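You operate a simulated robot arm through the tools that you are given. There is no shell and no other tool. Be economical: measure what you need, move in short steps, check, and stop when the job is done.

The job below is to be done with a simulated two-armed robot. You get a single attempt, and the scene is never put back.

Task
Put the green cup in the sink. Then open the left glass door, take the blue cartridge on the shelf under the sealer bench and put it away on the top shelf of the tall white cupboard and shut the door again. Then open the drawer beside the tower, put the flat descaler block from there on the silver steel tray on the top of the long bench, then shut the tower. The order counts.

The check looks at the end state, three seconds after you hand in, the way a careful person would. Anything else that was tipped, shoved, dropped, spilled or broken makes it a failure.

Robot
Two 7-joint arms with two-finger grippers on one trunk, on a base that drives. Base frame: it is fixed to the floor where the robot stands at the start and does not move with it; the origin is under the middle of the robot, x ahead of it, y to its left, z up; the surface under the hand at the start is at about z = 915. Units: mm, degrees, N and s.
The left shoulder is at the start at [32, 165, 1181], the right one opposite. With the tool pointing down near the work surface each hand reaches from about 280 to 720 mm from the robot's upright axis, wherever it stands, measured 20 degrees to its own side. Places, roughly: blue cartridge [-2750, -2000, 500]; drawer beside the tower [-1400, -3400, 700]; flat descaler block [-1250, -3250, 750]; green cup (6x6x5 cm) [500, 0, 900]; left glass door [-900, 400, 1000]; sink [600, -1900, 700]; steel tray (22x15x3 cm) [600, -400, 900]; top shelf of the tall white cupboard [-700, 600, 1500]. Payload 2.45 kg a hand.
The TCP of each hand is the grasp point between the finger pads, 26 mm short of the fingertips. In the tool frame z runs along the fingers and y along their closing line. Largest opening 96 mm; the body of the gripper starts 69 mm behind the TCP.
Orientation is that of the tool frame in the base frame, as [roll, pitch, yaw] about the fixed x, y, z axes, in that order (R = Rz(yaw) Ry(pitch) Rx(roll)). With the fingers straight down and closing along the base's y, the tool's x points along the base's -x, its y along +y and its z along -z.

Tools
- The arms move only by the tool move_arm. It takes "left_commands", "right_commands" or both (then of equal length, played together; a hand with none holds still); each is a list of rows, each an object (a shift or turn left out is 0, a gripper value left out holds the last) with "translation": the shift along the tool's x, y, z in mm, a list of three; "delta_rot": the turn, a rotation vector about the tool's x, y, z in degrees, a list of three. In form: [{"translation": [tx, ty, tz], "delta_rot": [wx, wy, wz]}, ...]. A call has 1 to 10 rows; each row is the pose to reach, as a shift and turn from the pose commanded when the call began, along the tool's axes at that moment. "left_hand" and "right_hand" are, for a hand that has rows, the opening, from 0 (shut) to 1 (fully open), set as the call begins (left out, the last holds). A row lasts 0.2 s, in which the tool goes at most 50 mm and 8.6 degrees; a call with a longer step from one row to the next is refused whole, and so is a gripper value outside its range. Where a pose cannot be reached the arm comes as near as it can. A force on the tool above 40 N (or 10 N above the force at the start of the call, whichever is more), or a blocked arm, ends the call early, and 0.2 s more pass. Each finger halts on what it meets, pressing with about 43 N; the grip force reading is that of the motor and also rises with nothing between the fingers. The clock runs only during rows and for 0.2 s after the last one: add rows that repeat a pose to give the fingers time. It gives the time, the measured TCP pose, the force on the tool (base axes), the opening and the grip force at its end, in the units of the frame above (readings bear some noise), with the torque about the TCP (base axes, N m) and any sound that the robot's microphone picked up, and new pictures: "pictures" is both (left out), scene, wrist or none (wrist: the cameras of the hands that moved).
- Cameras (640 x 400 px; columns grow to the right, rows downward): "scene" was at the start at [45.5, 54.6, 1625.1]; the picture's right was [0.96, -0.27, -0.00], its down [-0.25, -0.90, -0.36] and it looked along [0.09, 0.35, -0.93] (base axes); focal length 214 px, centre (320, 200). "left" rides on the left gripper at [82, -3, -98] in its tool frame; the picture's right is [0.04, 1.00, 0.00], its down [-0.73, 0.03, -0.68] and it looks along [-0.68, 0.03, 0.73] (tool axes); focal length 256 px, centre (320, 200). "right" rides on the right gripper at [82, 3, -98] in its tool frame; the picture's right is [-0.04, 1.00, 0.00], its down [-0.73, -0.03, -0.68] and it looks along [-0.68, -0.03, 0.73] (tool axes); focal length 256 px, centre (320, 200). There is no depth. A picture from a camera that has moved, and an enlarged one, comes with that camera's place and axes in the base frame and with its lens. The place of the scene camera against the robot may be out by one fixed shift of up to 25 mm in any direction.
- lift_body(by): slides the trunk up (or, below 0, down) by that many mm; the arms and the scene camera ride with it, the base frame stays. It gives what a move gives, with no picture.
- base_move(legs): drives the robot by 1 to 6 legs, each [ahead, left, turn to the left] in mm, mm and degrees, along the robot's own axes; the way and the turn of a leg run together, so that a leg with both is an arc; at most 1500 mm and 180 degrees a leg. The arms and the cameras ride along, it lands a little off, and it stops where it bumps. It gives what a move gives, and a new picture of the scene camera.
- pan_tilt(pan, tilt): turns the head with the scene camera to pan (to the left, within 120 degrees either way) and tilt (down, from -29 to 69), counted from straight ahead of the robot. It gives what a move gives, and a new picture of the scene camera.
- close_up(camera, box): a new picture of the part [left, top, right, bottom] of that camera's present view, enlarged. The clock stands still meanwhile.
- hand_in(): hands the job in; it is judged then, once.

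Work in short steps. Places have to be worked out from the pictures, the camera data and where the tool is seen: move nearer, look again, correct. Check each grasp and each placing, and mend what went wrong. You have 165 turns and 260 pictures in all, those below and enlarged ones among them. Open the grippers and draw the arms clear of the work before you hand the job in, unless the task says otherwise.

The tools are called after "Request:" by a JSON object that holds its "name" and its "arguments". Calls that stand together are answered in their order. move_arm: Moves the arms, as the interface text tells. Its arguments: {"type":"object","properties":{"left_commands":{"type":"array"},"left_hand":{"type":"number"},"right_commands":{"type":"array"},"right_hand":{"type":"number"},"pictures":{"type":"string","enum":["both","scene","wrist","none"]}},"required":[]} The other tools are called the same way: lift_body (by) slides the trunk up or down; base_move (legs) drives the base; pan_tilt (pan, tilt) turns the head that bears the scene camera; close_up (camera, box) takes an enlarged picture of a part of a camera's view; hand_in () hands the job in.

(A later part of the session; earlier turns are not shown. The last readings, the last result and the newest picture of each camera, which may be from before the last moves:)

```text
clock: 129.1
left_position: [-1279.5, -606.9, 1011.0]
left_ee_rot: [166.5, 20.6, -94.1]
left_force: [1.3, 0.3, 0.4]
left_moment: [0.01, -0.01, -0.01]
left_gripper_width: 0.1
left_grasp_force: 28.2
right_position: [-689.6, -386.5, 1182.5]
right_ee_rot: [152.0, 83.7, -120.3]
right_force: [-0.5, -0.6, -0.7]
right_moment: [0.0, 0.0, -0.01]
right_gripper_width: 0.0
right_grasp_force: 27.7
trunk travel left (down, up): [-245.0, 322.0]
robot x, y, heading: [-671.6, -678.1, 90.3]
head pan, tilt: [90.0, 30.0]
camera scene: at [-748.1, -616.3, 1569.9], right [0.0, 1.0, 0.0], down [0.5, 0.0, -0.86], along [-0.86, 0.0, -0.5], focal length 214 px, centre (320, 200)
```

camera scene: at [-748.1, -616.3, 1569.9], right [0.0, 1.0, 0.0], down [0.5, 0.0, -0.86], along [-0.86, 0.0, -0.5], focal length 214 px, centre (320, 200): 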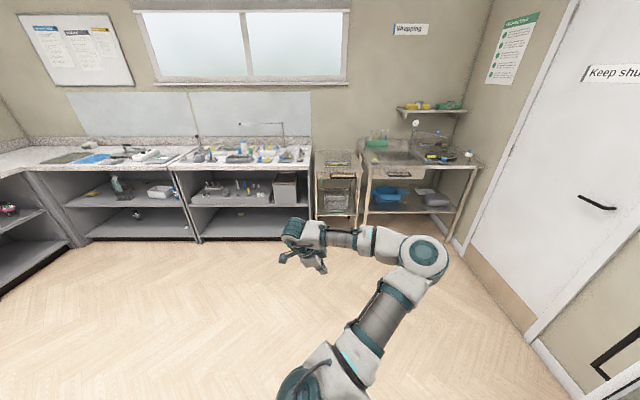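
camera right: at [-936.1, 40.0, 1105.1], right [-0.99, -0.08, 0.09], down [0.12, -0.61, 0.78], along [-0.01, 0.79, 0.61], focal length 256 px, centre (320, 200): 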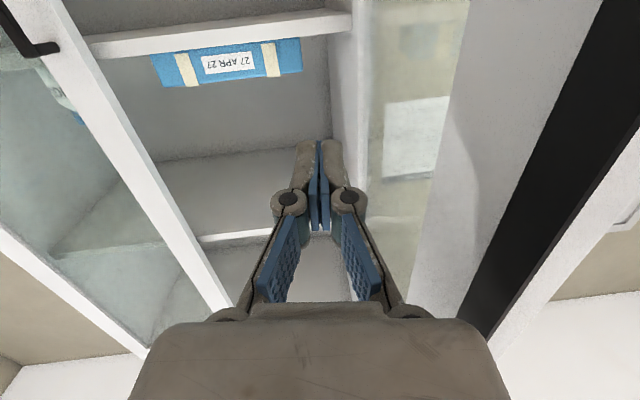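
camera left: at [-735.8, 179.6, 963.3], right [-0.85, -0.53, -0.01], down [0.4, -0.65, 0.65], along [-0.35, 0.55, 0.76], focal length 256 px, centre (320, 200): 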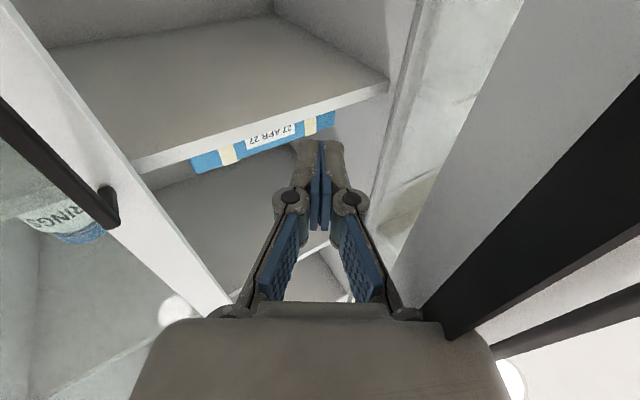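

The door stays open. I zoom into the shelf under the sealer bench to find the blue cartridge.

Request:
{"name": "close_up", "arguments": {"camera": "scene", "box": [60, 140, 320, 250]}}

Request:
{"name": "base_move", "arguments": {"legs": [[-700, 150, 90], [600, 500, 0]]}}

Request:
{"name": "pan_tilt", "arguments": {"pan": 0, "tilt": 35}}

```text
2.46 times, centred on (190, 195) of scene
camera zoom: at [-748.1, -616.3, 1569.9], right [0.0, 1.0, 0.0], down [0.5, 0.0, -0.86], along [-0.86, 0.0, -0.5], focal length 528 px, centre (640, 212)
```

zoom: 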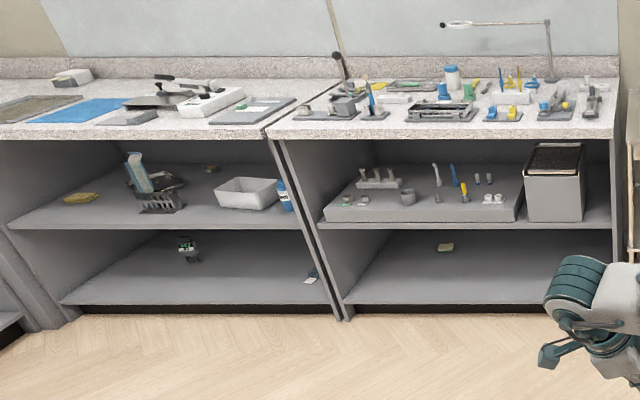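

```text
clock: 137.1
left_position: [-1047.7, -2311.3, 1011.7]
left_ee_rot: [166.5, 20.6, -6.0]
left_force: [0.9, -0.2, 0.3]
left_moment: [0.03, 0.04, 0.02]
left_gripper_width: 0.0
left_grasp_force: 28.4
right_position: [-1248.9, -1714.9, 1181.3]
right_ee_rot: [152.7, 83.6, -31.4]
right_force: [0.6, 0.2, 0.3]
right_moment: [-0.03, 0.02, 0.02]
right_gripper_width: 0.0
right_grasp_force: 28.9
trunk travel left (down, up): [-245.0, 322.0]
robot x, y, heading: [-957.7, -1704.0, 178.2]
head pan, tilt: [90.0, 30.0]
cut short: leg 1
camera scene: at [-1007.0, -1803.2, 1570.1], right [-1.0, 0.03, 0.0], down [0.02, 0.5, -0.86], along [-0.03, -0.86, -0.5], focal length 214 px, centre (320, 200)
```

scene: 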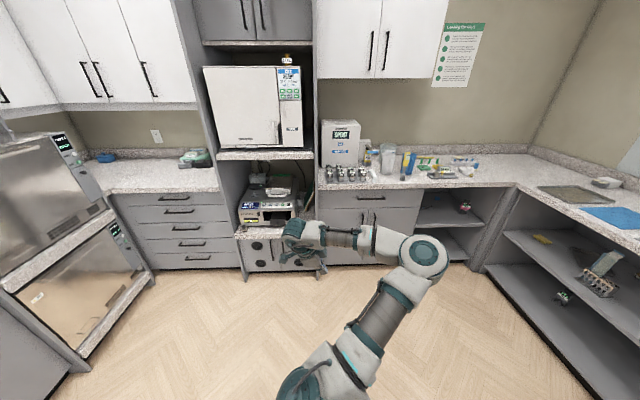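

```text
clock: 138.7
left_position: [-1046.6, -2310.7, 1012.0]
left_ee_rot: [166.4, 20.5, -6.0]
left_force: [0.4, 0.5, -0.4]
left_moment: [0.02, 0.02, -0.01]
left_gripper_width: 0.1
left_grasp_force: 28.5
right_position: [-1248.1, -1712.1, 1182.0]
right_ee_rot: [152.1, 83.5, -32.4]
right_force: [0.1, 0.0, 0.2]
right_moment: [0.0, -0.02, -0.01]
right_gripper_width: 0.0
right_grasp_force: 28.5
trunk travel left (down, up): [-245.0, 322.0]
robot x, y, heading: [-954.3, -1706.9, 178.4]
head pan, tilt: [0.0, 35.0]
camera scene: at [-1092.4, -1710.7, 1562.2], right [0.03, 1.0, 0.0], down [0.58, -0.02, -0.82], along [-0.82, 0.03, -0.58], focal length 214 px, centre (320, 200)
```

scene: 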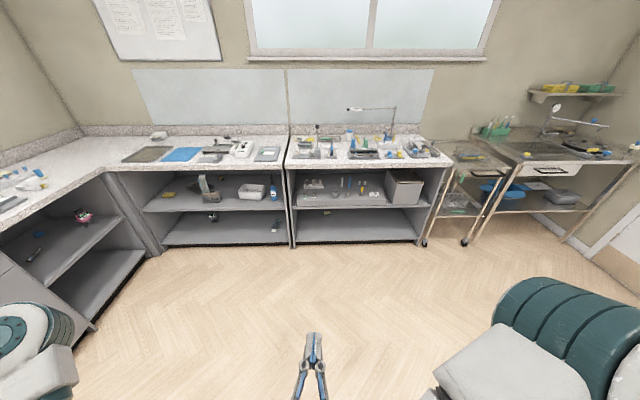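

The blue cartridge stands at about [−2570, −2035, 570] on the middle shelf, right beside a white box and the partition. I drive nearer, lower the trunk and look closely.

Request:
{"name": "base_move", "arguments": {"legs": [[800, 130, 1.6]]}}

Request:
{"name": "lift_body", "arguments": {"by": -200}}

Request:
{"name": "pan_tilt", "arguments": {"pan": 15, "tilt": 45}}

Request:
{"name": "close_up", "arguments": {"camera": "scene", "box": [200, 80, 440, 230]}}

```text
clock: 143.0
left_position: [-1826.2, -2429.9, 1012.5]
left_ee_rot: [166.4, 20.6, -4.1]
left_force: [0.1, 0.6, -0.7]
left_moment: [0.0, -0.03, -0.05]
left_gripper_width: 0.0
left_grasp_force: 28.5
right_position: [-2048.6, -1838.0, 1182.0]
right_ee_rot: [152.1, 83.7, -30.4]
right_force: [0.4, -1.0, -0.2]
right_moment: [0.01, -0.02, 0.0]
right_gripper_width: 0.0
right_grasp_force: 28.3
trunk travel left (down, up): [-245.0, 322.0]
robot x, y, heading: [-1758.2, -1824.7, -179.9]
head pan, tilt: [0.0, 35.0]
camera scene: at [-1891.2, -1833.0, 1562.3], right [0.0, 1.0, 0.0], down [0.58, 0.0, -0.82], along [-0.82, 0.0, -0.58], focal length 214 px, centre (320, 200)
```

scene: 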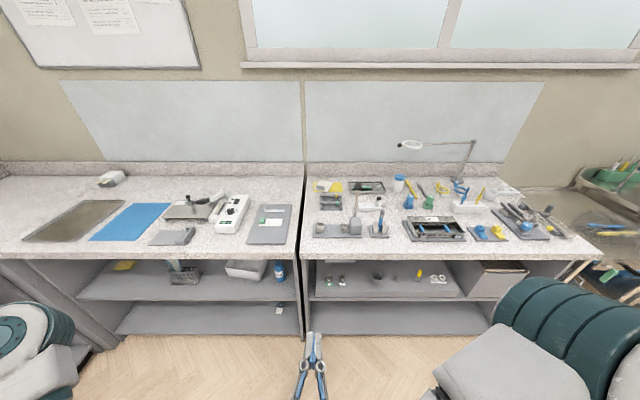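

```text
clock: 144.3
left_position: [-1827.2, -2426.3, 906.2]
left_ee_rot: [166.3, 19.6, -4.3]
left_force: [-0.2, 0.1, -0.2]
left_moment: [0.02, -0.01, 0.01]
left_gripper_width: 0.0
left_grasp_force: 28.4
right_position: [-2098.3, -1802.8, 1054.1]
right_ee_rot: [176.4, 82.2, -17.5]
right_force: [-0.1, -0.2, -0.3]
right_moment: [-0.02, -0.02, -0.03]
right_gripper_width: 0.2
right_grasp_force: 28.5
trunk travel left (down, up): [-138.0, 429.0]
robot x, y, heading: [-1757.4, -1825.0, -179.8]
head pan, tilt: [0.0, 35.0]
stopped: the arm was blocked; the commanded pose is now the measured one
```

```text
clock: 145.0
left_position: [-1824.7, -2427.3, 908.1]
left_ee_rot: [166.3, 20.0, -4.2]
left_force: [-0.2, -0.8, -0.3]
left_moment: [-0.02, 0.03, -0.03]
left_gripper_width: 0.0
left_grasp_force: 28.8
right_position: [-2094.4, -1802.8, 1057.2]
right_ee_rot: [174.8, 82.6, -18.6]
right_force: [0.6, 0.6, 0.7]
right_moment: [0.01, 0.03, 0.01]
right_gripper_width: 0.0
right_grasp_force: 28.7
trunk travel left (down, up): [-138.0, 429.0]
robot x, y, heading: [-1754.8, -1826.6, -179.6]
head pan, tilt: [15.0, 45.0]
camera scene: at [-1982.9, -1854.5, 1428.7], right [-0.26, 0.97, 0.0], down [0.68, 0.19, -0.7], along [-0.68, -0.18, -0.71], focal length 214 px, centre (320, 200)
```

scene: 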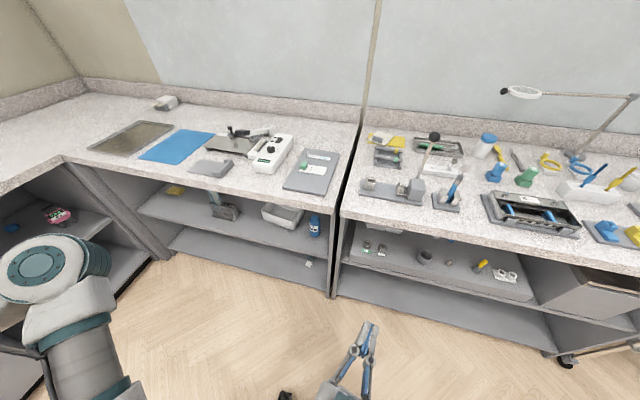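

```text
2.67 times, centred on (320, 155) of scene
camera zoom: at [-1982.9, -1854.5, 1428.7], right [-0.26, 0.97, 0.0], down [0.68, 0.19, -0.7], along [-0.68, -0.18, -0.71], focal length 572 px, centre (320, 320)
```

zoom: 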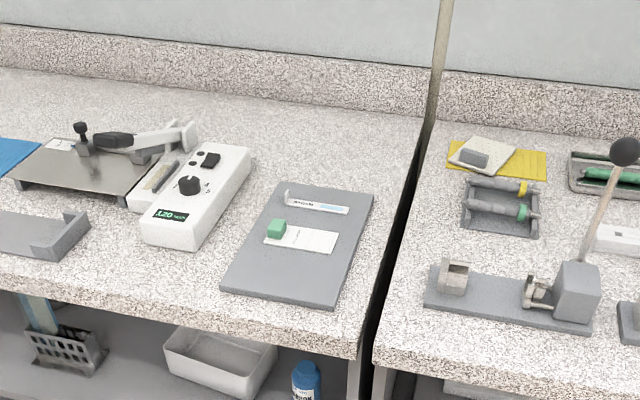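

The folded right arm stopped the lowering. I extend the right hand forward a bit, and take a closer look at the cartridge.

Request:
{"name": "close_up", "arguments": {"camera": "scene", "box": [240, 180, 360, 255]}}

Request:
{"name": "move_arm", "arguments": {"right_commands": [{"translation": [-20, -20, 0]}, {"translation": [-45, -50, 10]}, {"translation": [-70, -90, 20]}, {"translation": [-95, -130, 30]}, {"translation": [-120, -160, 40]}, {"translation": [-120, -160, 40]}], "pictures": "none"}}

Request:
{"name": "lift_body", "arguments": {"by": -90}}

```text
5.33 times, centred on (300, 218) of scene
camera zoom: at [-1982.9, -1854.5, 1428.7], right [-0.26, 0.97, 0.0], down [0.68, 0.19, -0.7], along [-0.68, -0.18, -0.71], focal length 1144 px, centre (427, 107)
```

zoom: 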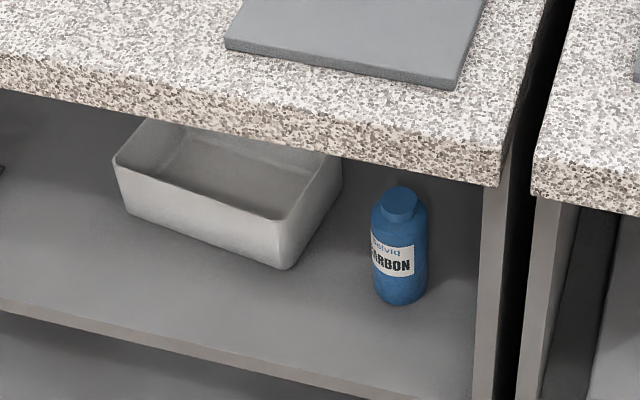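

```text
clock: 146.4
left_position: [-1824.4, -2426.8, 908.9]
left_ee_rot: [166.1, 19.8, -4.3]
left_force: [0.8, 0.0, -0.2]
left_moment: [0.0, -0.02, -0.02]
left_gripper_width: 0.1
left_grasp_force: 28.4
right_position: [-2114.4, -1634.6, 1173.6]
right_ee_rot: [174.9, 82.5, -18.0]
right_force: [0.2, -0.4, 0.8]
right_moment: [-0.01, 0.01, 0.03]
right_gripper_width: 0.0
right_grasp_force: 28.2
right hand out of reach, approached as far as the arm can: row 3, 4, 5, 6
trunk travel left (down, up): [-138.0, 429.0]
robot x, y, heading: [-1758.9, -1826.3, -179.9]
head pan, tilt: [15.0, 45.0]
```

```text
clock: 147.7
left_position: [-1823.2, -2425.8, 817.8]
left_ee_rot: [166.1, 20.1, -4.2]
left_force: [0.2, 0.9, -1.0]
left_moment: [-0.03, -0.02, 0.0]
left_gripper_width: 0.0
left_grasp_force: 28.3
right_position: [-2158.8, -1637.0, 1050.1]
right_ee_rot: [-176.2, 75.8, -9.3]
right_force: [-1.0, -0.2, 1.0]
right_moment: [0.01, -0.04, 0.01]
right_gripper_width: 0.0
right_grasp_force: 28.2
trunk travel left (down, up): [-48.0, 519.0]
robot x, y, heading: [-1757.4, -1827.5, -179.8]
head pan, tilt: [15.0, 45.0]
```

The cartridge is the blue bottle at about [−2612, −2046], base z≈500, ~155 tall and ~54 wide, with ~65 mm free on both sides. I turn the left hand to point forward while bringing it in front, then drive 130 mm closer.

Request:
{"name": "move_arm", "arguments": {"left_commands": [{"translation": [-28, -34, 15], "delta_rot": [1.2, -7, -0.9]}, {"translation": [-57, -69, 30], "delta_rot": [2.4, -13.9, -1.7]}, {"translation": [-86, -104, 45], "delta_rot": [3.7, -20.9, -2.6]}, {"translation": [-115, -139, 60], "delta_rot": [4.9, -27.8, -3.4]}, {"translation": [-144, -174, 75], "delta_rot": [6.1, -34.8, -4.3]}, {"translation": [-172, -209, 90], "delta_rot": [7.3, -41.8, -5.1]}, {"translation": [-201, -244, 105], "delta_rot": [8.5, -48.7, -6]}, {"translation": [-230, -279, 120], "delta_rot": [9.8, -55.7, -6.8]}, {"translation": [-259, -314, 135], "delta_rot": [11, -62.6, -7.7]}, {"translation": [-288, -349, 150], "delta_rot": [12.2, -69.6, -8.5]}], "left_hand": 0.95, "pictures": "none"}}

Request:
{"name": "base_move", "arguments": {"legs": [[130, 0, 0]]}}

Request:
{"name": "close_up", "arguments": {"camera": "left", "box": [0, 0, 640, 400]}}

```text
clock: 149.9
left_position: [-2253.6, -2197.7, 736.5]
left_ee_rot: [-168.2, 89.2, 7.2]
left_force: [-0.2, -0.4, 0.6]
left_moment: [0.03, -0.04, 0.01]
left_gripper_width: 91.0
left_grasp_force: 0.0
left hand out of reach, approached as far as the arm can: row 3, 4, 5, 6, 7, 8, 9, 10
right_position: [-2159.6, -1633.0, 1051.0]
right_ee_rot: [-177.1, 75.7, -10.1]
right_force: [0.6, -0.2, 0.8]
right_moment: [0.01, -0.03, 0.04]
right_gripper_width: 0.0
right_grasp_force: 27.6
trunk travel left (down, up): [-48.0, 519.0]
robot x, y, heading: [-1752.8, -1825.8, -179.7]
head pan, tilt: [15.0, 45.0]
```

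```text
clock: 151.2
left_position: [-2389.4, -2199.5, 732.9]
left_ee_rot: [-161.5, 88.9, 13.9]
left_force: [0.6, -0.1, 0.2]
left_moment: [0.0, 0.04, 0.01]
left_gripper_width: 91.3
left_grasp_force: 0.1
right_position: [-2293.4, -1634.7, 1048.6]
right_ee_rot: [-176.2, 75.5, -9.4]
right_force: [-0.3, -0.1, 0.3]
right_moment: [-0.01, 0.02, -0.01]
right_gripper_width: 0.2
right_grasp_force: 28.7
trunk travel left (down, up): [-48.0, 519.0]
robot x, y, heading: [-1888.1, -1823.3, 180.2]
head pan, tilt: [15.0, 45.0]
camera scene: at [-2229.5, -1850.3, 1311.1], right [-0.26, 0.97, 0.0], down [0.69, 0.18, -0.7], along [-0.68, -0.18, -0.71], focal length 214 px, centre (320, 200)
```

scene: 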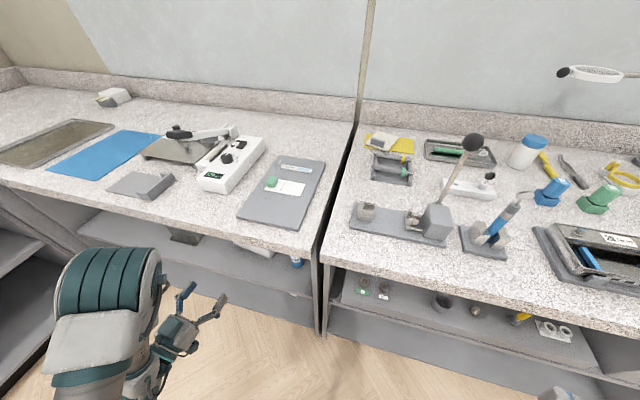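

```text
1.00 times, centred on (320, 200) of left (not enlarged: the box is as wide or as high as the picture)
camera zoom: at [-2289.9, -2203.8, 652.6], right [-0.08, -1.0, -0.05], down [0.66, -0.09, 0.75], along [-0.75, 0.03, 0.66], focal length 256 px, centre (320, 200)
```

zoom: 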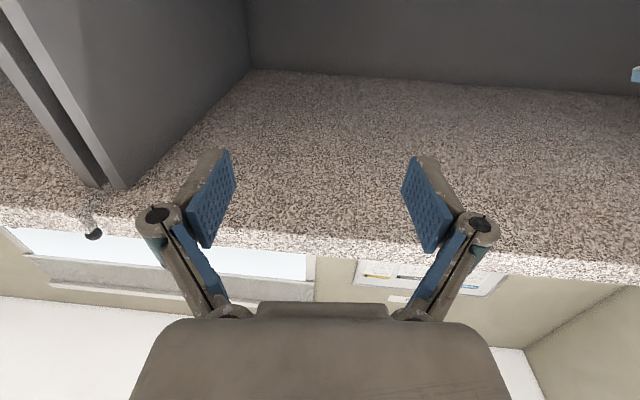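

The wrist camera sits below the hand and looks up. I tilt the hand 45° down in front of the cartridge so the camera looks level at it.

Request:
{"name": "move_arm", "arguments": {"left_commands": [{"translation": [15, -20, -3], "delta_rot": [0, 6, 0]}, {"translation": [30, -40, -6], "delta_rot": [0, 12, 0]}, {"translation": [45, -60, -9], "delta_rot": [0, 18, 0]}, {"translation": [60, -80, -12], "delta_rot": [0, 24, 0]}, {"translation": [75, -100, -15], "delta_rot": [0, 30, 0]}, {"translation": [90, -120, -18], "delta_rot": [0, 36, 0]}, {"translation": [105, -140, -21], "delta_rot": [0, 41, 0]}, {"translation": [120, -157, -22], "delta_rot": [0, 45, 0]}, {"translation": [120, -157, -22], "delta_rot": [0, 45, 0]}], "pictures": "wrist"}}

```text
clock: 153.2
left_position: [-2370.4, -2123.6, 606.9]
left_ee_rot: [-179.6, 44.1, -4.4]
left_force: [-0.2, -0.4, 0.7]
left_moment: [0.05, -0.02, 0.0]
left_gripper_width: 91.1
left_grasp_force: 0.0
left hand out of reach, approached as far as the arm can: row 1, 2, 3, 4, 5, 6, 7, 8, 9
right_position: [-2289.7, -1632.9, 1050.8]
right_ee_rot: [-176.7, 75.8, -9.8]
right_force: [-1.0, 0.3, 0.2]
right_moment: [0.03, 0.01, -0.01]
right_gripper_width: 0.1
right_grasp_force: 28.2
trunk travel left (down, up): [-48.0, 519.0]
robot x, y, heading: [-1889.3, -1825.0, 180.0]
head pan, tilt: [15.0, 45.0]
camera left: at [-2244.0, -2129.6, 620.0], right [-0.05, -1.0, -0.03], down [-0.06, -0.03, 1.0], along [-1.0, 0.05, -0.05], focal length 256 px, centre (320, 200)
```

left: 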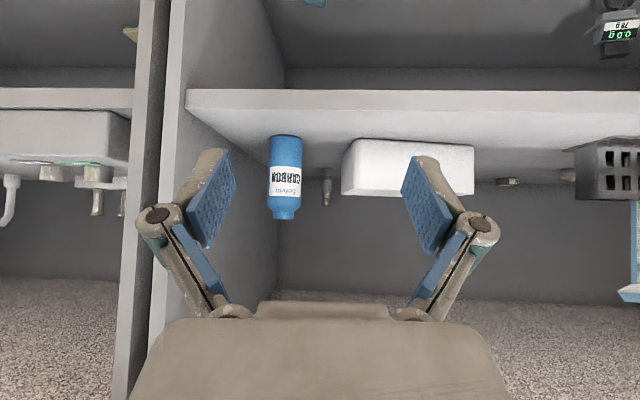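

Now the bottle is clearly seen: centre ≈[−2612, −2053], base z≈510, top ≈630. I move closer with a 30° tilt, to a pre-grasp at about [−2500, −2055, 600].

Request:
{"name": "move_arm", "arguments": {"left_commands": [{"translation": [-16, -12, 16], "delta_rot": [0, -3, 0]}, {"translation": [-32, -24, 32], "delta_rot": [0, -6, 0]}, {"translation": [-48, -36, 48], "delta_rot": [0, -9, 0]}, {"translation": [-64, -48, 64], "delta_rot": [0, -12, 0]}, {"translation": [-80, -56, 80], "delta_rot": [0, -15, 0]}, {"translation": [-94, -62, 97], "delta_rot": [0, -15, 0]}, {"translation": [-94, -62, 97], "delta_rot": [0, -15, 0]}], "pictures": "wrist"}}

```text
clock: 154.8
left_position: [-2514.2, -2117.6, 589.6]
left_ee_rot: [-179.4, 59.2, -4.1]
left_force: [-0.2, 0.4, 0.4]
left_moment: [-0.03, 0.0, 0.0]
left_gripper_width: 91.2
left_grasp_force: 0.0
left hand out of reach, approached as far as the arm can: row 1, 2, 3, 4, 5, 6, 7
right_position: [-2287.4, -1633.6, 1051.4]
right_ee_rot: [-176.6, 75.8, -9.9]
right_force: [0.4, -0.6, -0.2]
right_moment: [0.0, -0.03, 0.03]
right_gripper_width: 0.3
right_grasp_force: 29.0
trunk travel left (down, up): [-48.0, 519.0]
robot x, y, heading: [-1886.9, -1824.2, 180.0]
head pan, tilt: [15.0, 45.0]
camera left: at [-2388.2, -2124.0, 569.9], right [-0.06, -1.0, -0.04], down [0.21, -0.05, 0.98], along [-0.98, 0.05, 0.21], focal length 256 px, centre (320, 200)
```

left: 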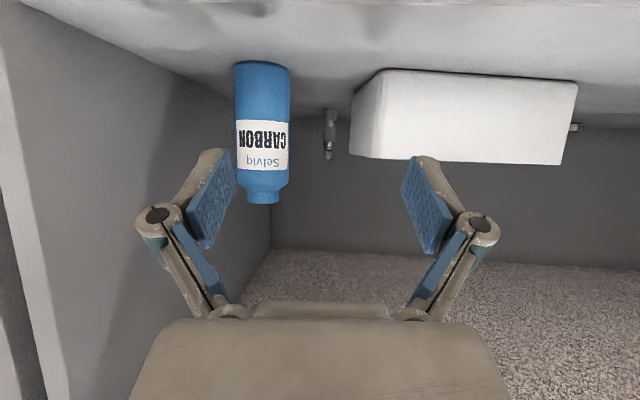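

The arm can't come further right; the bottle is at y≈−2062, so I shift the whole base 55 mm to the right.

Request:
{"name": "base_move", "arguments": {"legs": [[0, -56, 0]]}}

Request:
{"name": "close_up", "arguments": {"camera": "left", "box": [0, 0, 640, 400]}}

```text
clock: 155.7
left_position: [-2513.4, -2087.2, 581.2]
left_ee_rot: [-176.1, 59.2, -1.3]
left_force: [0.3, -3.3, -0.6]
left_moment: [0.08, 0.02, -0.11]
left_gripper_width: 91.1
left_grasp_force: 0.0
right_position: [-2288.1, -1616.7, 1056.4]
right_ee_rot: [-169.3, 76.0, -2.4]
right_force: [-0.8, -1.8, 0.3]
right_moment: [0.05, 0.03, -0.18]
right_gripper_width: 0.2
right_grasp_force: 28.4
trunk travel left (down, up): [-48.0, 519.0]
robot x, y, heading: [-1889.4, -1778.4, 179.8]
head pan, tilt: [15.0, 45.0]
camera scene: at [-2229.7, -1828.4, 1310.4], right [-0.26, 0.97, 0.02], down [0.69, 0.2, -0.7], along [-0.68, -0.17, -0.71], focal length 214 px, centre (320, 200)
```

scene: 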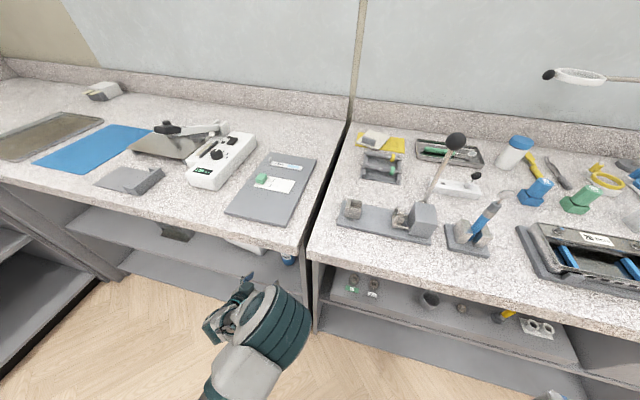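

```text
1.00 times, centred on (320, 200) of left (not enlarged: the box is as wide or as high as the picture)
camera zoom: at [-2388.4, -2093.0, 560.5], right [-0.06, -1.0, -0.07], down [0.2, -0.08, 0.98], along [-0.98, 0.04, 0.21], focal length 256 px, centre (320, 200)
```

zoom: 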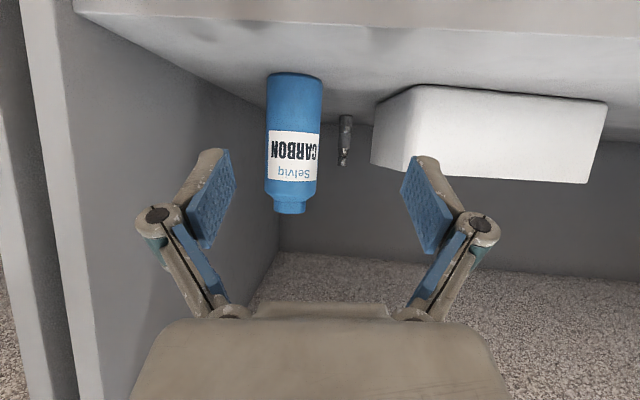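

Still swaying from the shift; I let it settle and look again.

Request:
{"name": "lift_body", "arguments": {"by": 3}}

Request:
{"name": "lift_body", "arguments": {"by": -3}}

Request:
{"name": "lift_body", "arguments": {"by": 3}}

Request:
{"name": "close_up", "arguments": {"camera": "left", "box": [0, 0, 640, 400]}}

```text
clock: 156.2
left_position: [-2512.2, -2060.2, 596.9]
left_ee_rot: [179.7, 59.4, -5.3]
left_force: [0.3, 2.1, -0.2]
left_moment: [-0.05, -0.03, 0.07]
left_gripper_width: 91.3
left_grasp_force: 0.0
right_position: [-2280.8, -1575.2, 1057.6]
right_ee_rot: [-178.3, 76.4, -11.6]
right_force: [-0.1, 1.3, -0.4]
right_moment: [-0.03, -0.01, 0.06]
right_gripper_width: 0.0
right_grasp_force: 28.2
trunk travel left (down, up): [-51.0, 516.0]
robot x, y, heading: [-1890.1, -1774.6, 179.7]
head pan, tilt: [15.0, 45.0]
```

```text
clock: 156.8
left_position: [-2508.9, -2077.6, 590.5]
left_ee_rot: [-179.0, 59.3, -3.3]
left_force: [0.4, 0.2, 0.1]
left_moment: [0.02, -0.03, -0.01]
left_gripper_width: 91.3
left_grasp_force: 0.2
right_position: [-2283.7, -1591.9, 1055.1]
right_ee_rot: [-175.1, 76.3, -8.3]
right_force: [-0.5, 0.3, -0.2]
right_moment: [-0.02, 0.03, 0.03]
right_gripper_width: 0.0
right_grasp_force: 28.3
trunk travel left (down, up): [-48.0, 519.0]
robot x, y, heading: [-1889.0, -1778.9, 179.8]
head pan, tilt: [15.0, 45.0]
```

```text
clock: 157.3
left_position: [-2510.5, -2088.3, 589.1]
left_ee_rot: [-177.1, 59.5, -1.8]
left_force: [0.3, -0.9, -0.5]
left_moment: [0.06, 0.05, -0.06]
left_gripper_width: 91.3
left_grasp_force: 0.0
right_position: [-2281.0, -1616.4, 1063.5]
right_ee_rot: [-170.6, 76.7, -3.7]
right_force: [0.3, -1.4, 0.0]
right_moment: [0.0, 0.02, -0.06]
right_gripper_width: 0.0
right_grasp_force: 28.7
trunk travel left (down, up): [-51.0, 516.0]
robot x, y, heading: [-1890.4, -1785.2, 179.6]
head pan, tilt: [15.0, 45.0]
```

```text
1.00 times, centred on (320, 200) of left (not enlarged: the box is as wide or as high as the picture)
camera zoom: at [-2385.3, -2094.4, 568.3], right [-0.06, -1.0, -0.06], down [0.21, -0.07, 0.98], along [-0.98, 0.04, 0.21], focal length 256 px, centre (320, 200)
```

zoom: 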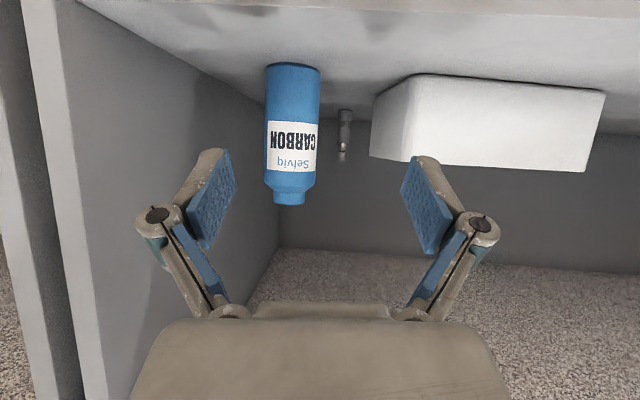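

The bottle lies at y≈−2058, the hand sways about −2076 with enough margin. I advance gently to it.

Request:
{"name": "move_arm", "arguments": {"left_commands": [{"translation": [-6, -3, 18]}, {"translation": [-12, -6, 38]}, {"translation": [-18, -9, 58]}, {"translation": [-24, -10, 78]}, {"translation": [-29, -10, 96]}, {"translation": [-29, -10, 96]}], "pictures": "wrist"}}

```text
clock: 158.7
left_position: [-2606.8, -2056.1, 570.4]
left_ee_rot: [-178.8, 59.4, -3.6]
left_force: [-0.2, 0.0, -0.4]
left_moment: [-0.02, 0.01, -0.03]
left_gripper_width: 91.0
left_grasp_force: 0.1
right_position: [-2281.8, -1594.0, 1059.9]
right_ee_rot: [-174.9, 76.6, -8.2]
right_force: [0.7, -0.5, -0.3]
right_moment: [-0.02, -0.01, 0.02]
right_gripper_width: 0.2
right_grasp_force: 28.4
trunk travel left (down, up): [-51.0, 516.0]
robot x, y, heading: [-1889.2, -1775.4, 179.9]
head pan, tilt: [15.0, 45.0]
camera left: at [-2481.2, -2061.6, 550.1], right [-0.06, -1.0, -0.04], down [0.21, -0.06, 0.98], along [-0.98, 0.05, 0.21], focal length 256 px, centre (320, 200)
```

left: 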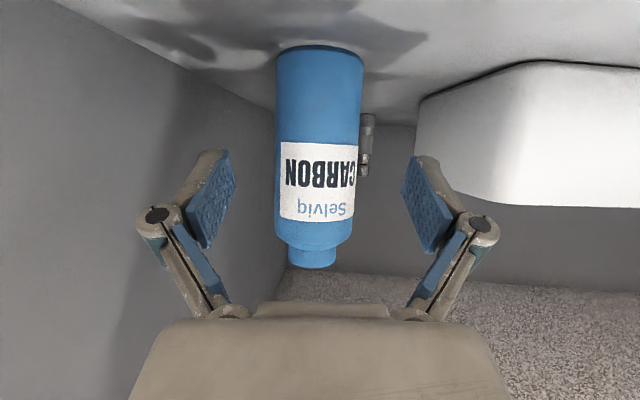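

Well centred, but the bottle's axis seems ~20 mm further. I go 22 mm deeper and close.

Request:
{"name": "move_arm", "arguments": {"left_commands": [{"translation": [-4, 0, 6]}, {"translation": [-8, 0, 13]}, {"translation": [-12, 0, 20]}, {"translation": [-12, 0, 20]}], "pictures": "none"}}

Request:
{"name": "move_arm", "arguments": {"left_commands": [{}, {}, {}, {}], "left_hand": 0.35, "pictures": "wrist"}}

```text
clock: 159.7
left_position: [-2629.8, -2063.2, 567.7]
left_ee_rot: [-178.0, 59.5, -2.7]
left_force: [-0.2, -0.7, -0.3]
left_moment: [0.04, 0.01, -0.04]
left_gripper_width: 91.3
left_grasp_force: 0.0
right_position: [-2280.9, -1606.2, 1062.6]
right_ee_rot: [-172.6, 76.7, -5.7]
right_force: [0.1, -0.1, -0.1]
right_moment: [0.06, -0.01, -0.06]
right_gripper_width: 0.0
right_grasp_force: 28.8
trunk travel left (down, up): [-51.0, 516.0]
robot x, y, heading: [-1890.0, -1780.9, 179.9]
head pan, tilt: [15.0, 45.0]
```

```text
clock: 160.7
left_position: [-2630.3, -2057.3, 568.7]
left_ee_rot: [-178.6, 59.5, -3.3]
left_force: [-0.6, -0.6, 0.7]
left_moment: [-0.14, 0.07, 0.02]
left_gripper_width: 51.9
left_grasp_force: 42.8
right_position: [-2280.4, -1596.8, 1060.9]
right_ee_rot: [-174.4, 76.6, -7.4]
right_force: [-0.7, -0.3, 0.3]
right_moment: [-0.02, -0.04, 0.03]
right_gripper_width: 0.2
right_grasp_force: 28.3
trunk travel left (down, up): [-51.0, 516.0]
robot x, y, heading: [-1886.8, -1776.7, 179.7]
head pan, tilt: [15.0, 45.0]
camera left: at [-2504.7, -2063.3, 549.1], right [-0.06, -1.0, -0.05], down [0.21, -0.06, 0.98], along [-0.98, 0.05, 0.21], focal length 256 px, centre (320, 200)
```

left: 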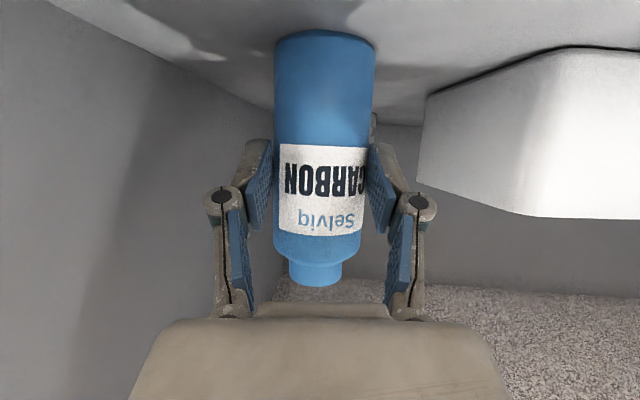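

The bottle is gripped (52 mm). I lift it 35 mm and draw it straight out of the shelf.

Request:
{"name": "move_arm", "arguments": {"left_commands": [{"translation": [-10, 0, -6]}, {"translation": [-22, 0, -12]}, {"translation": [-32, 0, -18]}, {"translation": [-20, 0, -40]}, {"translation": [0, 0, -75]}, {"translation": [20, 0, -110]}, {"translation": [40, 0, -145]}, {"translation": [60, 0, -180]}, {"translation": [80, 0, -215]}, {"translation": [95, 0, -240]}], "left_hand": 0.2, "pictures": "both"}}

```text
clock: 162.9
left_position: [-2375.3, -2078.4, 611.1]
left_ee_rot: [-178.6, 59.6, -3.5]
left_force: [0.3, -0.7, -2.7]
left_moment: [-0.01, -0.08, 0.0]
left_gripper_width: 51.6
left_grasp_force: 42.4
left hand out of reach, approached as far as the arm can: row 7, 8
right_position: [-2281.4, -1596.3, 1060.8]
right_ee_rot: [-174.6, 76.7, -7.5]
right_force: [0.1, 0.6, 0.7]
right_moment: [-0.02, 0.02, -0.03]
right_gripper_width: 0.1
right_grasp_force: 28.3
trunk travel left (down, up): [-51.0, 516.0]
robot x, y, heading: [-1886.1, -1779.4, 179.8]
head pan, tilt: [15.0, 45.0]
camera scene: at [-2225.2, -1801.5, 1315.4], right [-0.26, 0.97, 0.0], down [0.69, 0.18, -0.7], along [-0.68, -0.18, -0.71], focal length 214 px, centre (320, 200)
camera left: at [-2250.2, -2085.2, 590.5], right [-0.06, -1.0, -0.05], down [0.21, -0.06, 0.98], along [-0.98, 0.05, 0.21], focal length 256 px, centre (320, 200)
```

scene: 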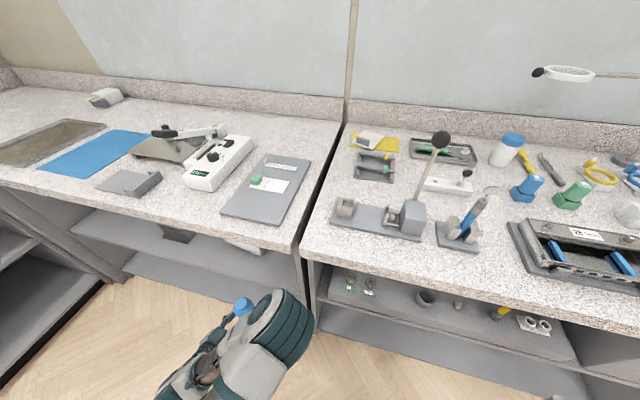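
left: 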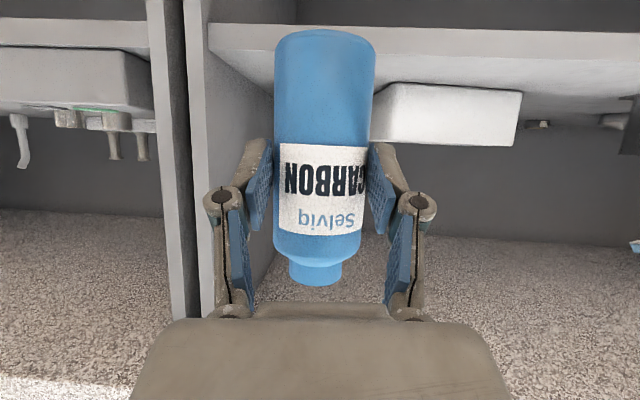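

The cartridge is out and firmly held. I back away, turn right and drive to the cupboard, keeping the trunk low on the way.

Request:
{"name": "base_move", "arguments": {"legs": [[-450, 0, 0], [0, 0, -90], [600, -750, 0], [500, 0, 0]]}}

Request:
{"name": "pan_tilt", "arguments": {"pan": 5, "tilt": 15}}

```text
clock: 176.7
left_position: [-1000.3, -172.2, 610.0]
left_ee_rot: [-178.5, 59.3, -92.8]
left_force: [0.4, -0.4, -2.2]
left_moment: [-0.09, -0.02, 0.01]
left_gripper_width: 51.5
left_grasp_force: 43.3
right_position: [-516.9, -261.9, 1060.6]
right_ee_rot: [-174.6, 76.7, -97.2]
right_force: [0.3, -1.1, -0.4]
right_moment: [0.01, -0.02, 0.0]
right_gripper_width: 0.3
right_grasp_force: 28.2
trunk travel left (down, up): [-51.0, 516.0]
robot x, y, heading: [-695.8, -656.1, 90.5]
head pan, tilt: [15.0, 45.0]
camera scene: at [-697.7, -304.0, 1315.3], right [0.96, 0.27, 0.0], down [0.19, -0.69, -0.7], along [-0.19, 0.68, -0.71], focal length 214 px, centre (320, 200)
```

scene: 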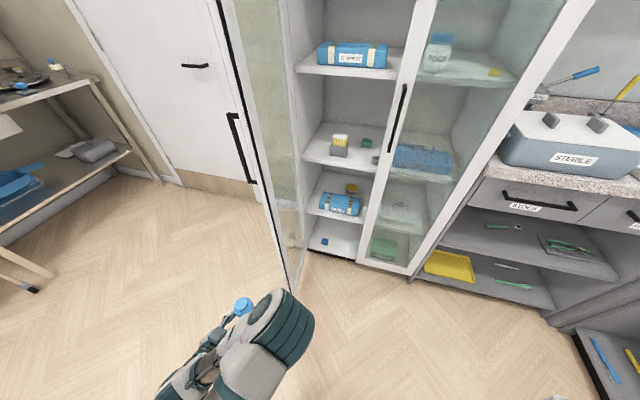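

```text
clock: 177.6
left_position: [-1000.1, -174.5, 613.8]
left_ee_rot: [-178.5, 59.7, -92.8]
left_force: [0.5, -0.4, -2.7]
left_moment: [-0.07, -0.02, 0.03]
left_gripper_width: 51.8
left_grasp_force: 43.1
right_position: [-516.8, -265.8, 1060.9]
right_ee_rot: [-174.5, 76.7, -97.0]
right_force: [0.3, -0.3, 0.2]
right_moment: [0.02, -0.06, 0.03]
right_gripper_width: 0.0
right_grasp_force: 28.1
trunk travel left (down, up): [-51.0, 516.0]
robot x, y, heading: [-695.1, -654.1, 90.5]
head pan, tilt: [5.0, 15.0]
camera scene: at [-685.3, -289.6, 1362.1], right [1.0, 0.1, 0.0], down [0.02, -0.26, -0.96], along [-0.09, 0.96, -0.27], focal length 214 px, centre (320, 200)
```

scene: 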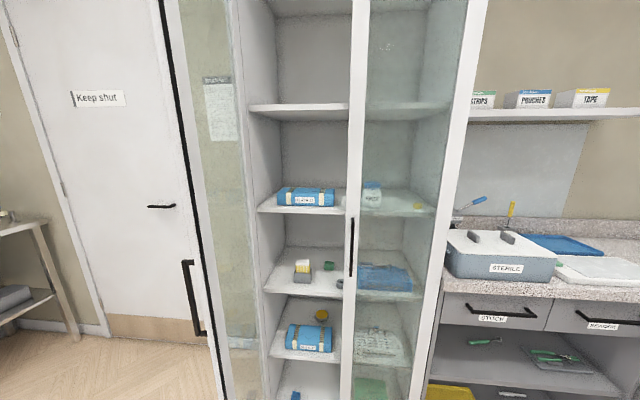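

Left bay of the top shelf: x −977…−657, shelf top z≈1465, door edge near x≈−955. I raise the trunk 460 mm and shift the base 150 mm right, since the left hand works best ~300 mm left of the robot's axis.

Request:
{"name": "lift_body", "arguments": {"by": 460}}

Request:
{"name": "base_move", "arguments": {"legs": [[150, -150, -0.5]]}}

Request:
{"name": "move_arm", "arguments": {"left_commands": [{"translation": [-38, 0, -22]}, {"translation": [-76, 0, -44]}, {"translation": [-114, 0, -66]}, {"translation": [-152, 0, -88]}, {"translation": [-190, 0, -110]}, {"translation": [-228, 0, -132]}, {"translation": [-266, 0, -154]}, {"translation": [-304, 0, -176]}, {"translation": [-342, 0, -198]}, {"translation": [-380, 0, -220]}], "pictures": "both"}}

```text
refused: 460 is not a number from -400 to 400
```

```text
clock: 179.3
left_position: [-849.9, -21.3, 611.5]
left_ee_rot: [-178.2, 59.7, -93.1]
left_force: [-0.4, 0.1, -2.2]
left_moment: [-0.02, 0.0, 0.0]
left_gripper_width: 51.7
left_grasp_force: 42.9
right_position: [-366.1, -116.4, 1061.0]
right_ee_rot: [-173.5, 76.5, -96.5]
right_force: [-0.4, 0.4, 0.0]
right_moment: [-0.01, 0.0, -0.02]
right_gripper_width: 0.0
right_grasp_force: 28.5
trunk travel left (down, up): [-51.0, 516.0]
robot x, y, heading: [-545.3, -508.1, 89.6]
head pan, tilt: [5.0, 15.0]
camera scene: at [-534.9, -138.8, 1362.0], right [1.0, 0.09, 0.0], down [0.02, -0.26, -0.96], along [-0.08, 0.96, -0.27], focal length 214 px, centre (320, 200)
```

scene: 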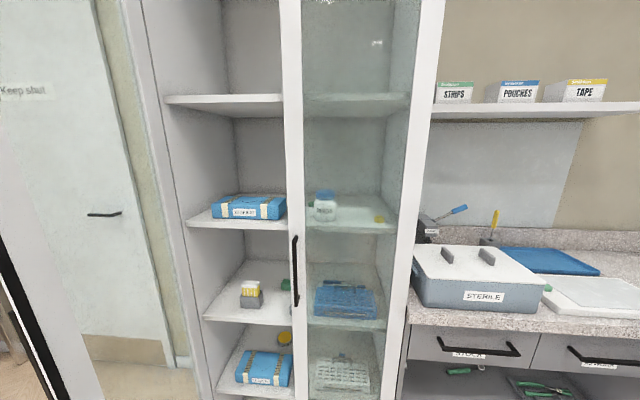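

```text
clock: 181.5
left_position: [-955.2, -35.3, 1015.9]
left_ee_rot: [-177.3, 60.1, -92.1]
left_force: [0.8, -0.2, -0.1]
left_moment: [-0.19, 0.06, 0.07]
left_gripper_width: 51.8
left_grasp_force: 43.3
left hand out of reach, approached as far as the arm can: row 1, 2, 3, 4, 5, 6, 7, 8, 9, 10
right_position: [-366.1, -115.7, 1059.1]
right_ee_rot: [-173.4, 75.8, -96.5]
right_force: [0.6, 0.2, -0.4]
right_moment: [0.01, 0.02, 0.01]
right_gripper_width: 0.2
right_grasp_force: 28.5
trunk travel left (down, up): [-51.0, 516.0]
robot x, y, heading: [-544.2, -507.4, 89.9]
head pan, tilt: [5.0, 15.0]
camera scene: at [-533.7, -134.4, 1360.2], right [1.0, 0.09, 0.0], down [0.02, -0.27, -0.96], along [-0.08, 0.96, -0.27], focal length 214 px, centre (320, 200)
camera left: at [-961.5, -161.6, 992.8], right [-1.0, 0.06, -0.06], down [-0.07, -0.22, 0.97], along [0.04, 0.97, 0.22], focal length 256 px, centre (320, 200)
```

scene: 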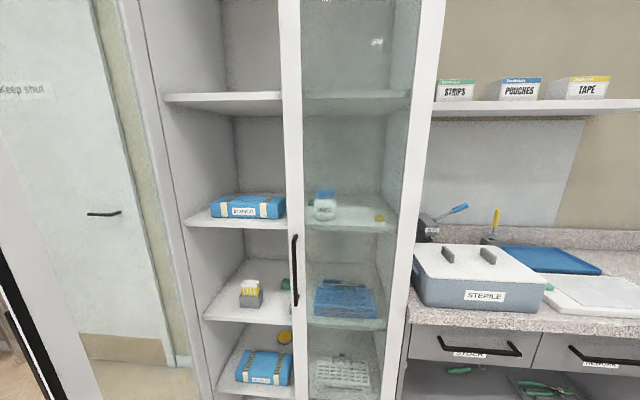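
left: 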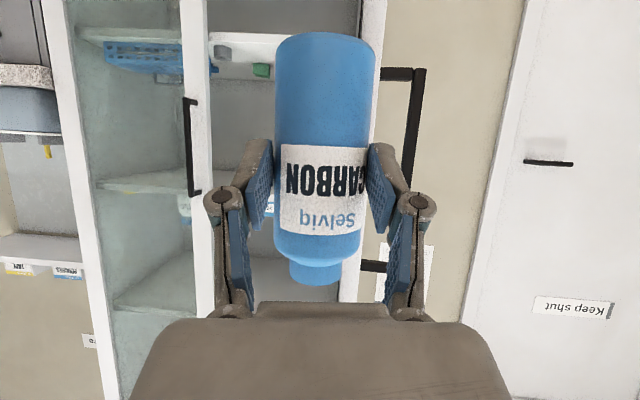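

The lift call had been refused (limit 400). I raise the trunk 400 now, then bring the hand right, away from the door edge.

Request:
{"name": "lift_body", "arguments": {"by": 400}}

Request:
{"name": "move_arm", "arguments": {"left_commands": [{"translation": [-15, -25, -8]}, {"translation": [-30, -50, -16]}, {"translation": [-45, -75, -24]}, {"translation": [-60, -100, -32]}, {"translation": [-75, -115, -40]}, {"translation": [-90, -120, -48]}, {"translation": [-105, -120, -56]}, {"translation": [-105, -120, -56]}], "pictures": "both"}}

```text
clock: 185.3
left_position: [-955.1, -41.8, 1425.8]
left_ee_rot: [-178.4, 60.0, -93.1]
left_force: [-0.5, -1.3, -2.2]
left_moment: [-0.01, 0.01, 0.01]
left_gripper_width: 51.6
left_grasp_force: 43.0
right_position: [-365.6, -119.9, 1462.9]
right_ee_rot: [-174.0, 76.8, -97.0]
right_force: [-0.4, 0.2, 0.0]
right_moment: [0.03, -0.02, -0.05]
right_gripper_width: 0.0
right_grasp_force: 27.9
trunk travel left (down, up): [-451.0, 116.0]
robot x, y, heading: [-541.4, -502.3, 90.0]
head pan, tilt: [5.0, 15.0]
```

```text
clock: 187.1
left_position: [-872.0, -13.1, 1565.6]
left_ee_rot: [-178.5, 59.9, -93.2]
left_force: [-0.5, -0.4, -3.6]
left_moment: [-0.05, 0.01, -0.01]
left_gripper_width: 51.3
left_grasp_force: 42.9
left hand out of reach, approached as far as the arm can: row 1, 2, 3, 4, 5, 6, 7, 8
right_position: [-365.3, -120.3, 1462.8]
right_ee_rot: [-174.0, 76.9, -97.1]
right_force: [-0.3, 0.4, -0.2]
right_moment: [0.0, 0.03, -0.02]
right_gripper_width: 0.0
right_grasp_force: 28.5
trunk travel left (down, up): [-451.0, 116.0]
robot x, y, heading: [-546.2, -508.1, 89.8]
head pan, tilt: [5.0, 15.0]
camera scene: at [-532.3, -426.8, 1801.4], right [1.0, 0.09, 0.0], down [0.02, -0.26, -0.96], along [-0.08, 0.96, -0.26], focal length 214 px, centre (320, 200)
camera left: at [-880.0, -138.6, 1544.0], right [-1.0, 0.06, -0.05], down [-0.06, -0.22, 0.97], along [0.05, 0.97, 0.22], focal length 256 px, centre (320, 200)
```

scene: 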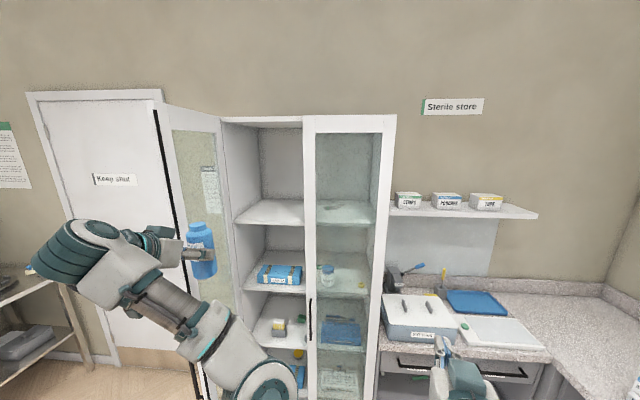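
left: 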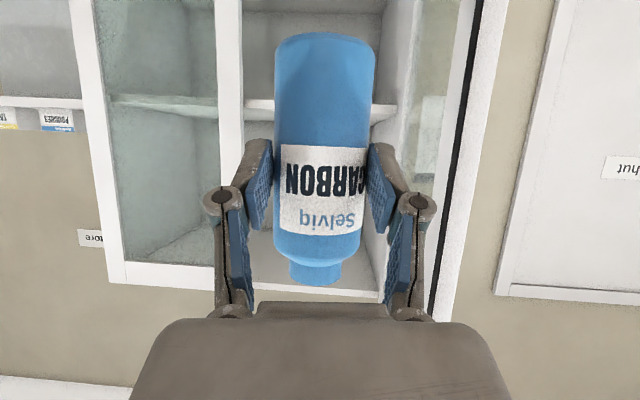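

The shelf top works out at z≈1475–1490, the bay at x −1020…−695; bottle bottom is now ≈1505. I raise the hand by 25 mm and drive 255 mm forward, 20 mm right, to stay clear of the door.

Request:
{"name": "move_arm", "arguments": {"left_commands": [{"translation": [-10, 0, -6]}, {"translation": [-22, 0, -13]}, {"translation": [-22, 0, -13]}], "pictures": "none"}}

Request:
{"name": "base_move", "arguments": {"legs": [[0, -20, 0], [130, 0, 0], [125, 0, 0]]}}

Request:
{"name": "close_up", "arguments": {"camera": "left", "box": [0, 0, 640, 400]}}

```text
clock: 187.9
left_position: [-874.3, -13.1, 1591.6]
left_ee_rot: [-178.4, 59.9, -93.1]
left_force: [0.2, 0.5, -2.5]
left_moment: [-0.05, -0.05, -0.01]
left_gripper_width: 51.8
left_grasp_force: 42.9
right_position: [-365.5, -122.0, 1462.6]
right_ee_rot: [-174.0, 76.8, -97.1]
right_force: [-0.4, 0.5, 0.4]
right_moment: [-0.03, -0.06, -0.02]
right_gripper_width: 0.1
right_grasp_force: 28.4
trunk travel left (down, up): [-451.0, 116.0]
robot x, y, heading: [-545.1, -507.5, 89.8]
head pan, tilt: [5.0, 15.0]
```

```text
clock: 190.5
left_position: [-827.4, 245.4, 1598.0]
left_ee_rot: [179.6, 59.9, -94.9]
left_force: [2.1, 1.3, -2.3]
left_moment: [-0.11, 0.04, 0.11]
left_gripper_width: 51.6
left_grasp_force: 43.4
right_position: [-318.6, 140.0, 1461.5]
right_ee_rot: [-178.6, 76.7, -101.5]
right_force: [1.5, 0.4, 0.1]
right_moment: [-0.04, 0.04, 0.13]
right_gripper_width: 0.0
right_grasp_force: 28.2
trunk travel left (down, up): [-451.0, 116.0]
robot x, y, heading: [-521.8, -240.7, 90.0]
head pan, tilt: [5.0, 15.0]
camera scene: at [-479.0, -169.8, 1801.6], right [1.0, 0.09, -0.02], down [0.01, -0.26, -0.97], along [-0.09, 0.96, -0.26], focal length 214 px, centre (320, 200)
```

scene: 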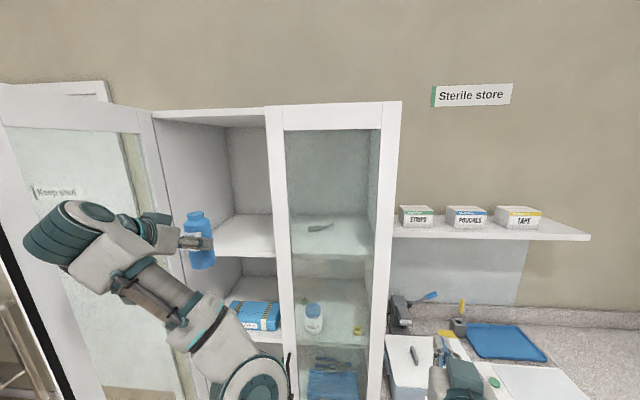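

```text
1.00 times, centred on (320, 200) of left (not enlarged: the box is as wide or as high as the picture)
camera zoom: at [-833.8, 119.6, 1576.1], right [-1.0, 0.06, -0.03], down [-0.04, -0.22, 0.98], along [0.05, 0.97, 0.22], focal length 256 px, centre (320, 200)
```

zoom: 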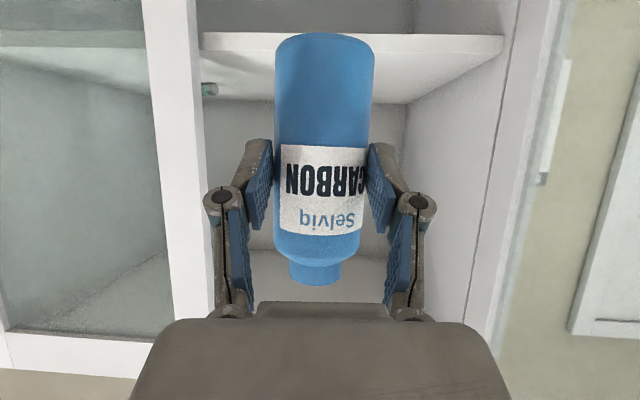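

Bay centre is x≈−847, shelf top ≈1482, and it is empty there. I extend the arm 235 mm forward over the shelf.

Request:
{"name": "move_arm", "arguments": {"left_commands": [{"translation": [-12, 1, 21]}, {"translation": [-27, 3, 47]}, {"translation": [-42, 4, 73]}, {"translation": [-57, 6, 99]}, {"translation": [-72, 8, 125]}, {"translation": [-87, 9, 151]}, {"translation": [-102, 10, 177]}, {"translation": [-117, 10, 203]}, {"translation": [-117, 10, 203]}], "pictures": "both"}}

```text
clock: 192.5
left_position: [-819.6, 474.0, 1587.9]
left_ee_rot: [-179.8, 60.0, -94.4]
left_force: [2.6, 0.9, -1.4]
left_moment: [-0.09, 0.05, 0.08]
left_gripper_width: 51.6
left_grasp_force: 43.2
left hand out of reach, approached as far as the arm can: row 8, 9
right_position: [-324.3, 140.8, 1462.3]
right_ee_rot: [-177.5, 76.7, -100.6]
right_force: [0.9, -0.1, 1.4]
right_moment: [-0.04, 0.04, 0.07]
right_gripper_width: 0.1
right_grasp_force: 28.4
trunk travel left (down, up): [-451.0, 116.0]
robot x, y, heading: [-517.1, -244.9, 89.6]
head pan, tilt: [5.0, 15.0]
camera scene: at [-478.1, -164.3, 1801.2], right [1.0, 0.09, -0.02], down [0.01, -0.26, -0.97], along [-0.09, 0.96, -0.26], focal length 214 px, centre (320, 200)
camera left: at [-827.8, 348.9, 1566.5], right [-1.0, 0.06, -0.04], down [-0.05, -0.22, 0.97], along [0.05, 0.97, 0.22], focal length 256 px, centre (320, 200)
```

scene: 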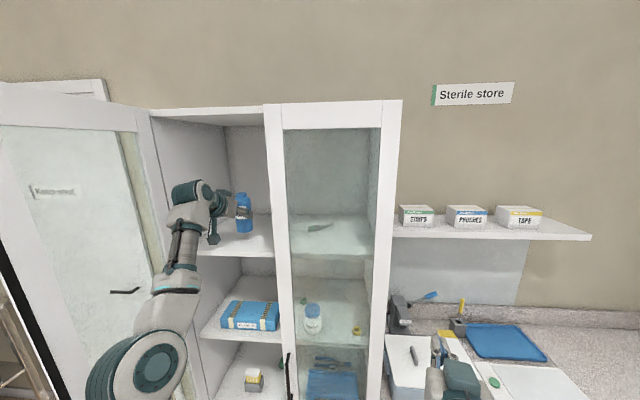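
left: 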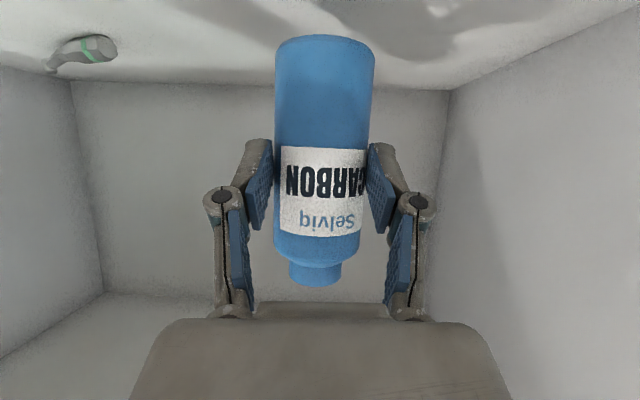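

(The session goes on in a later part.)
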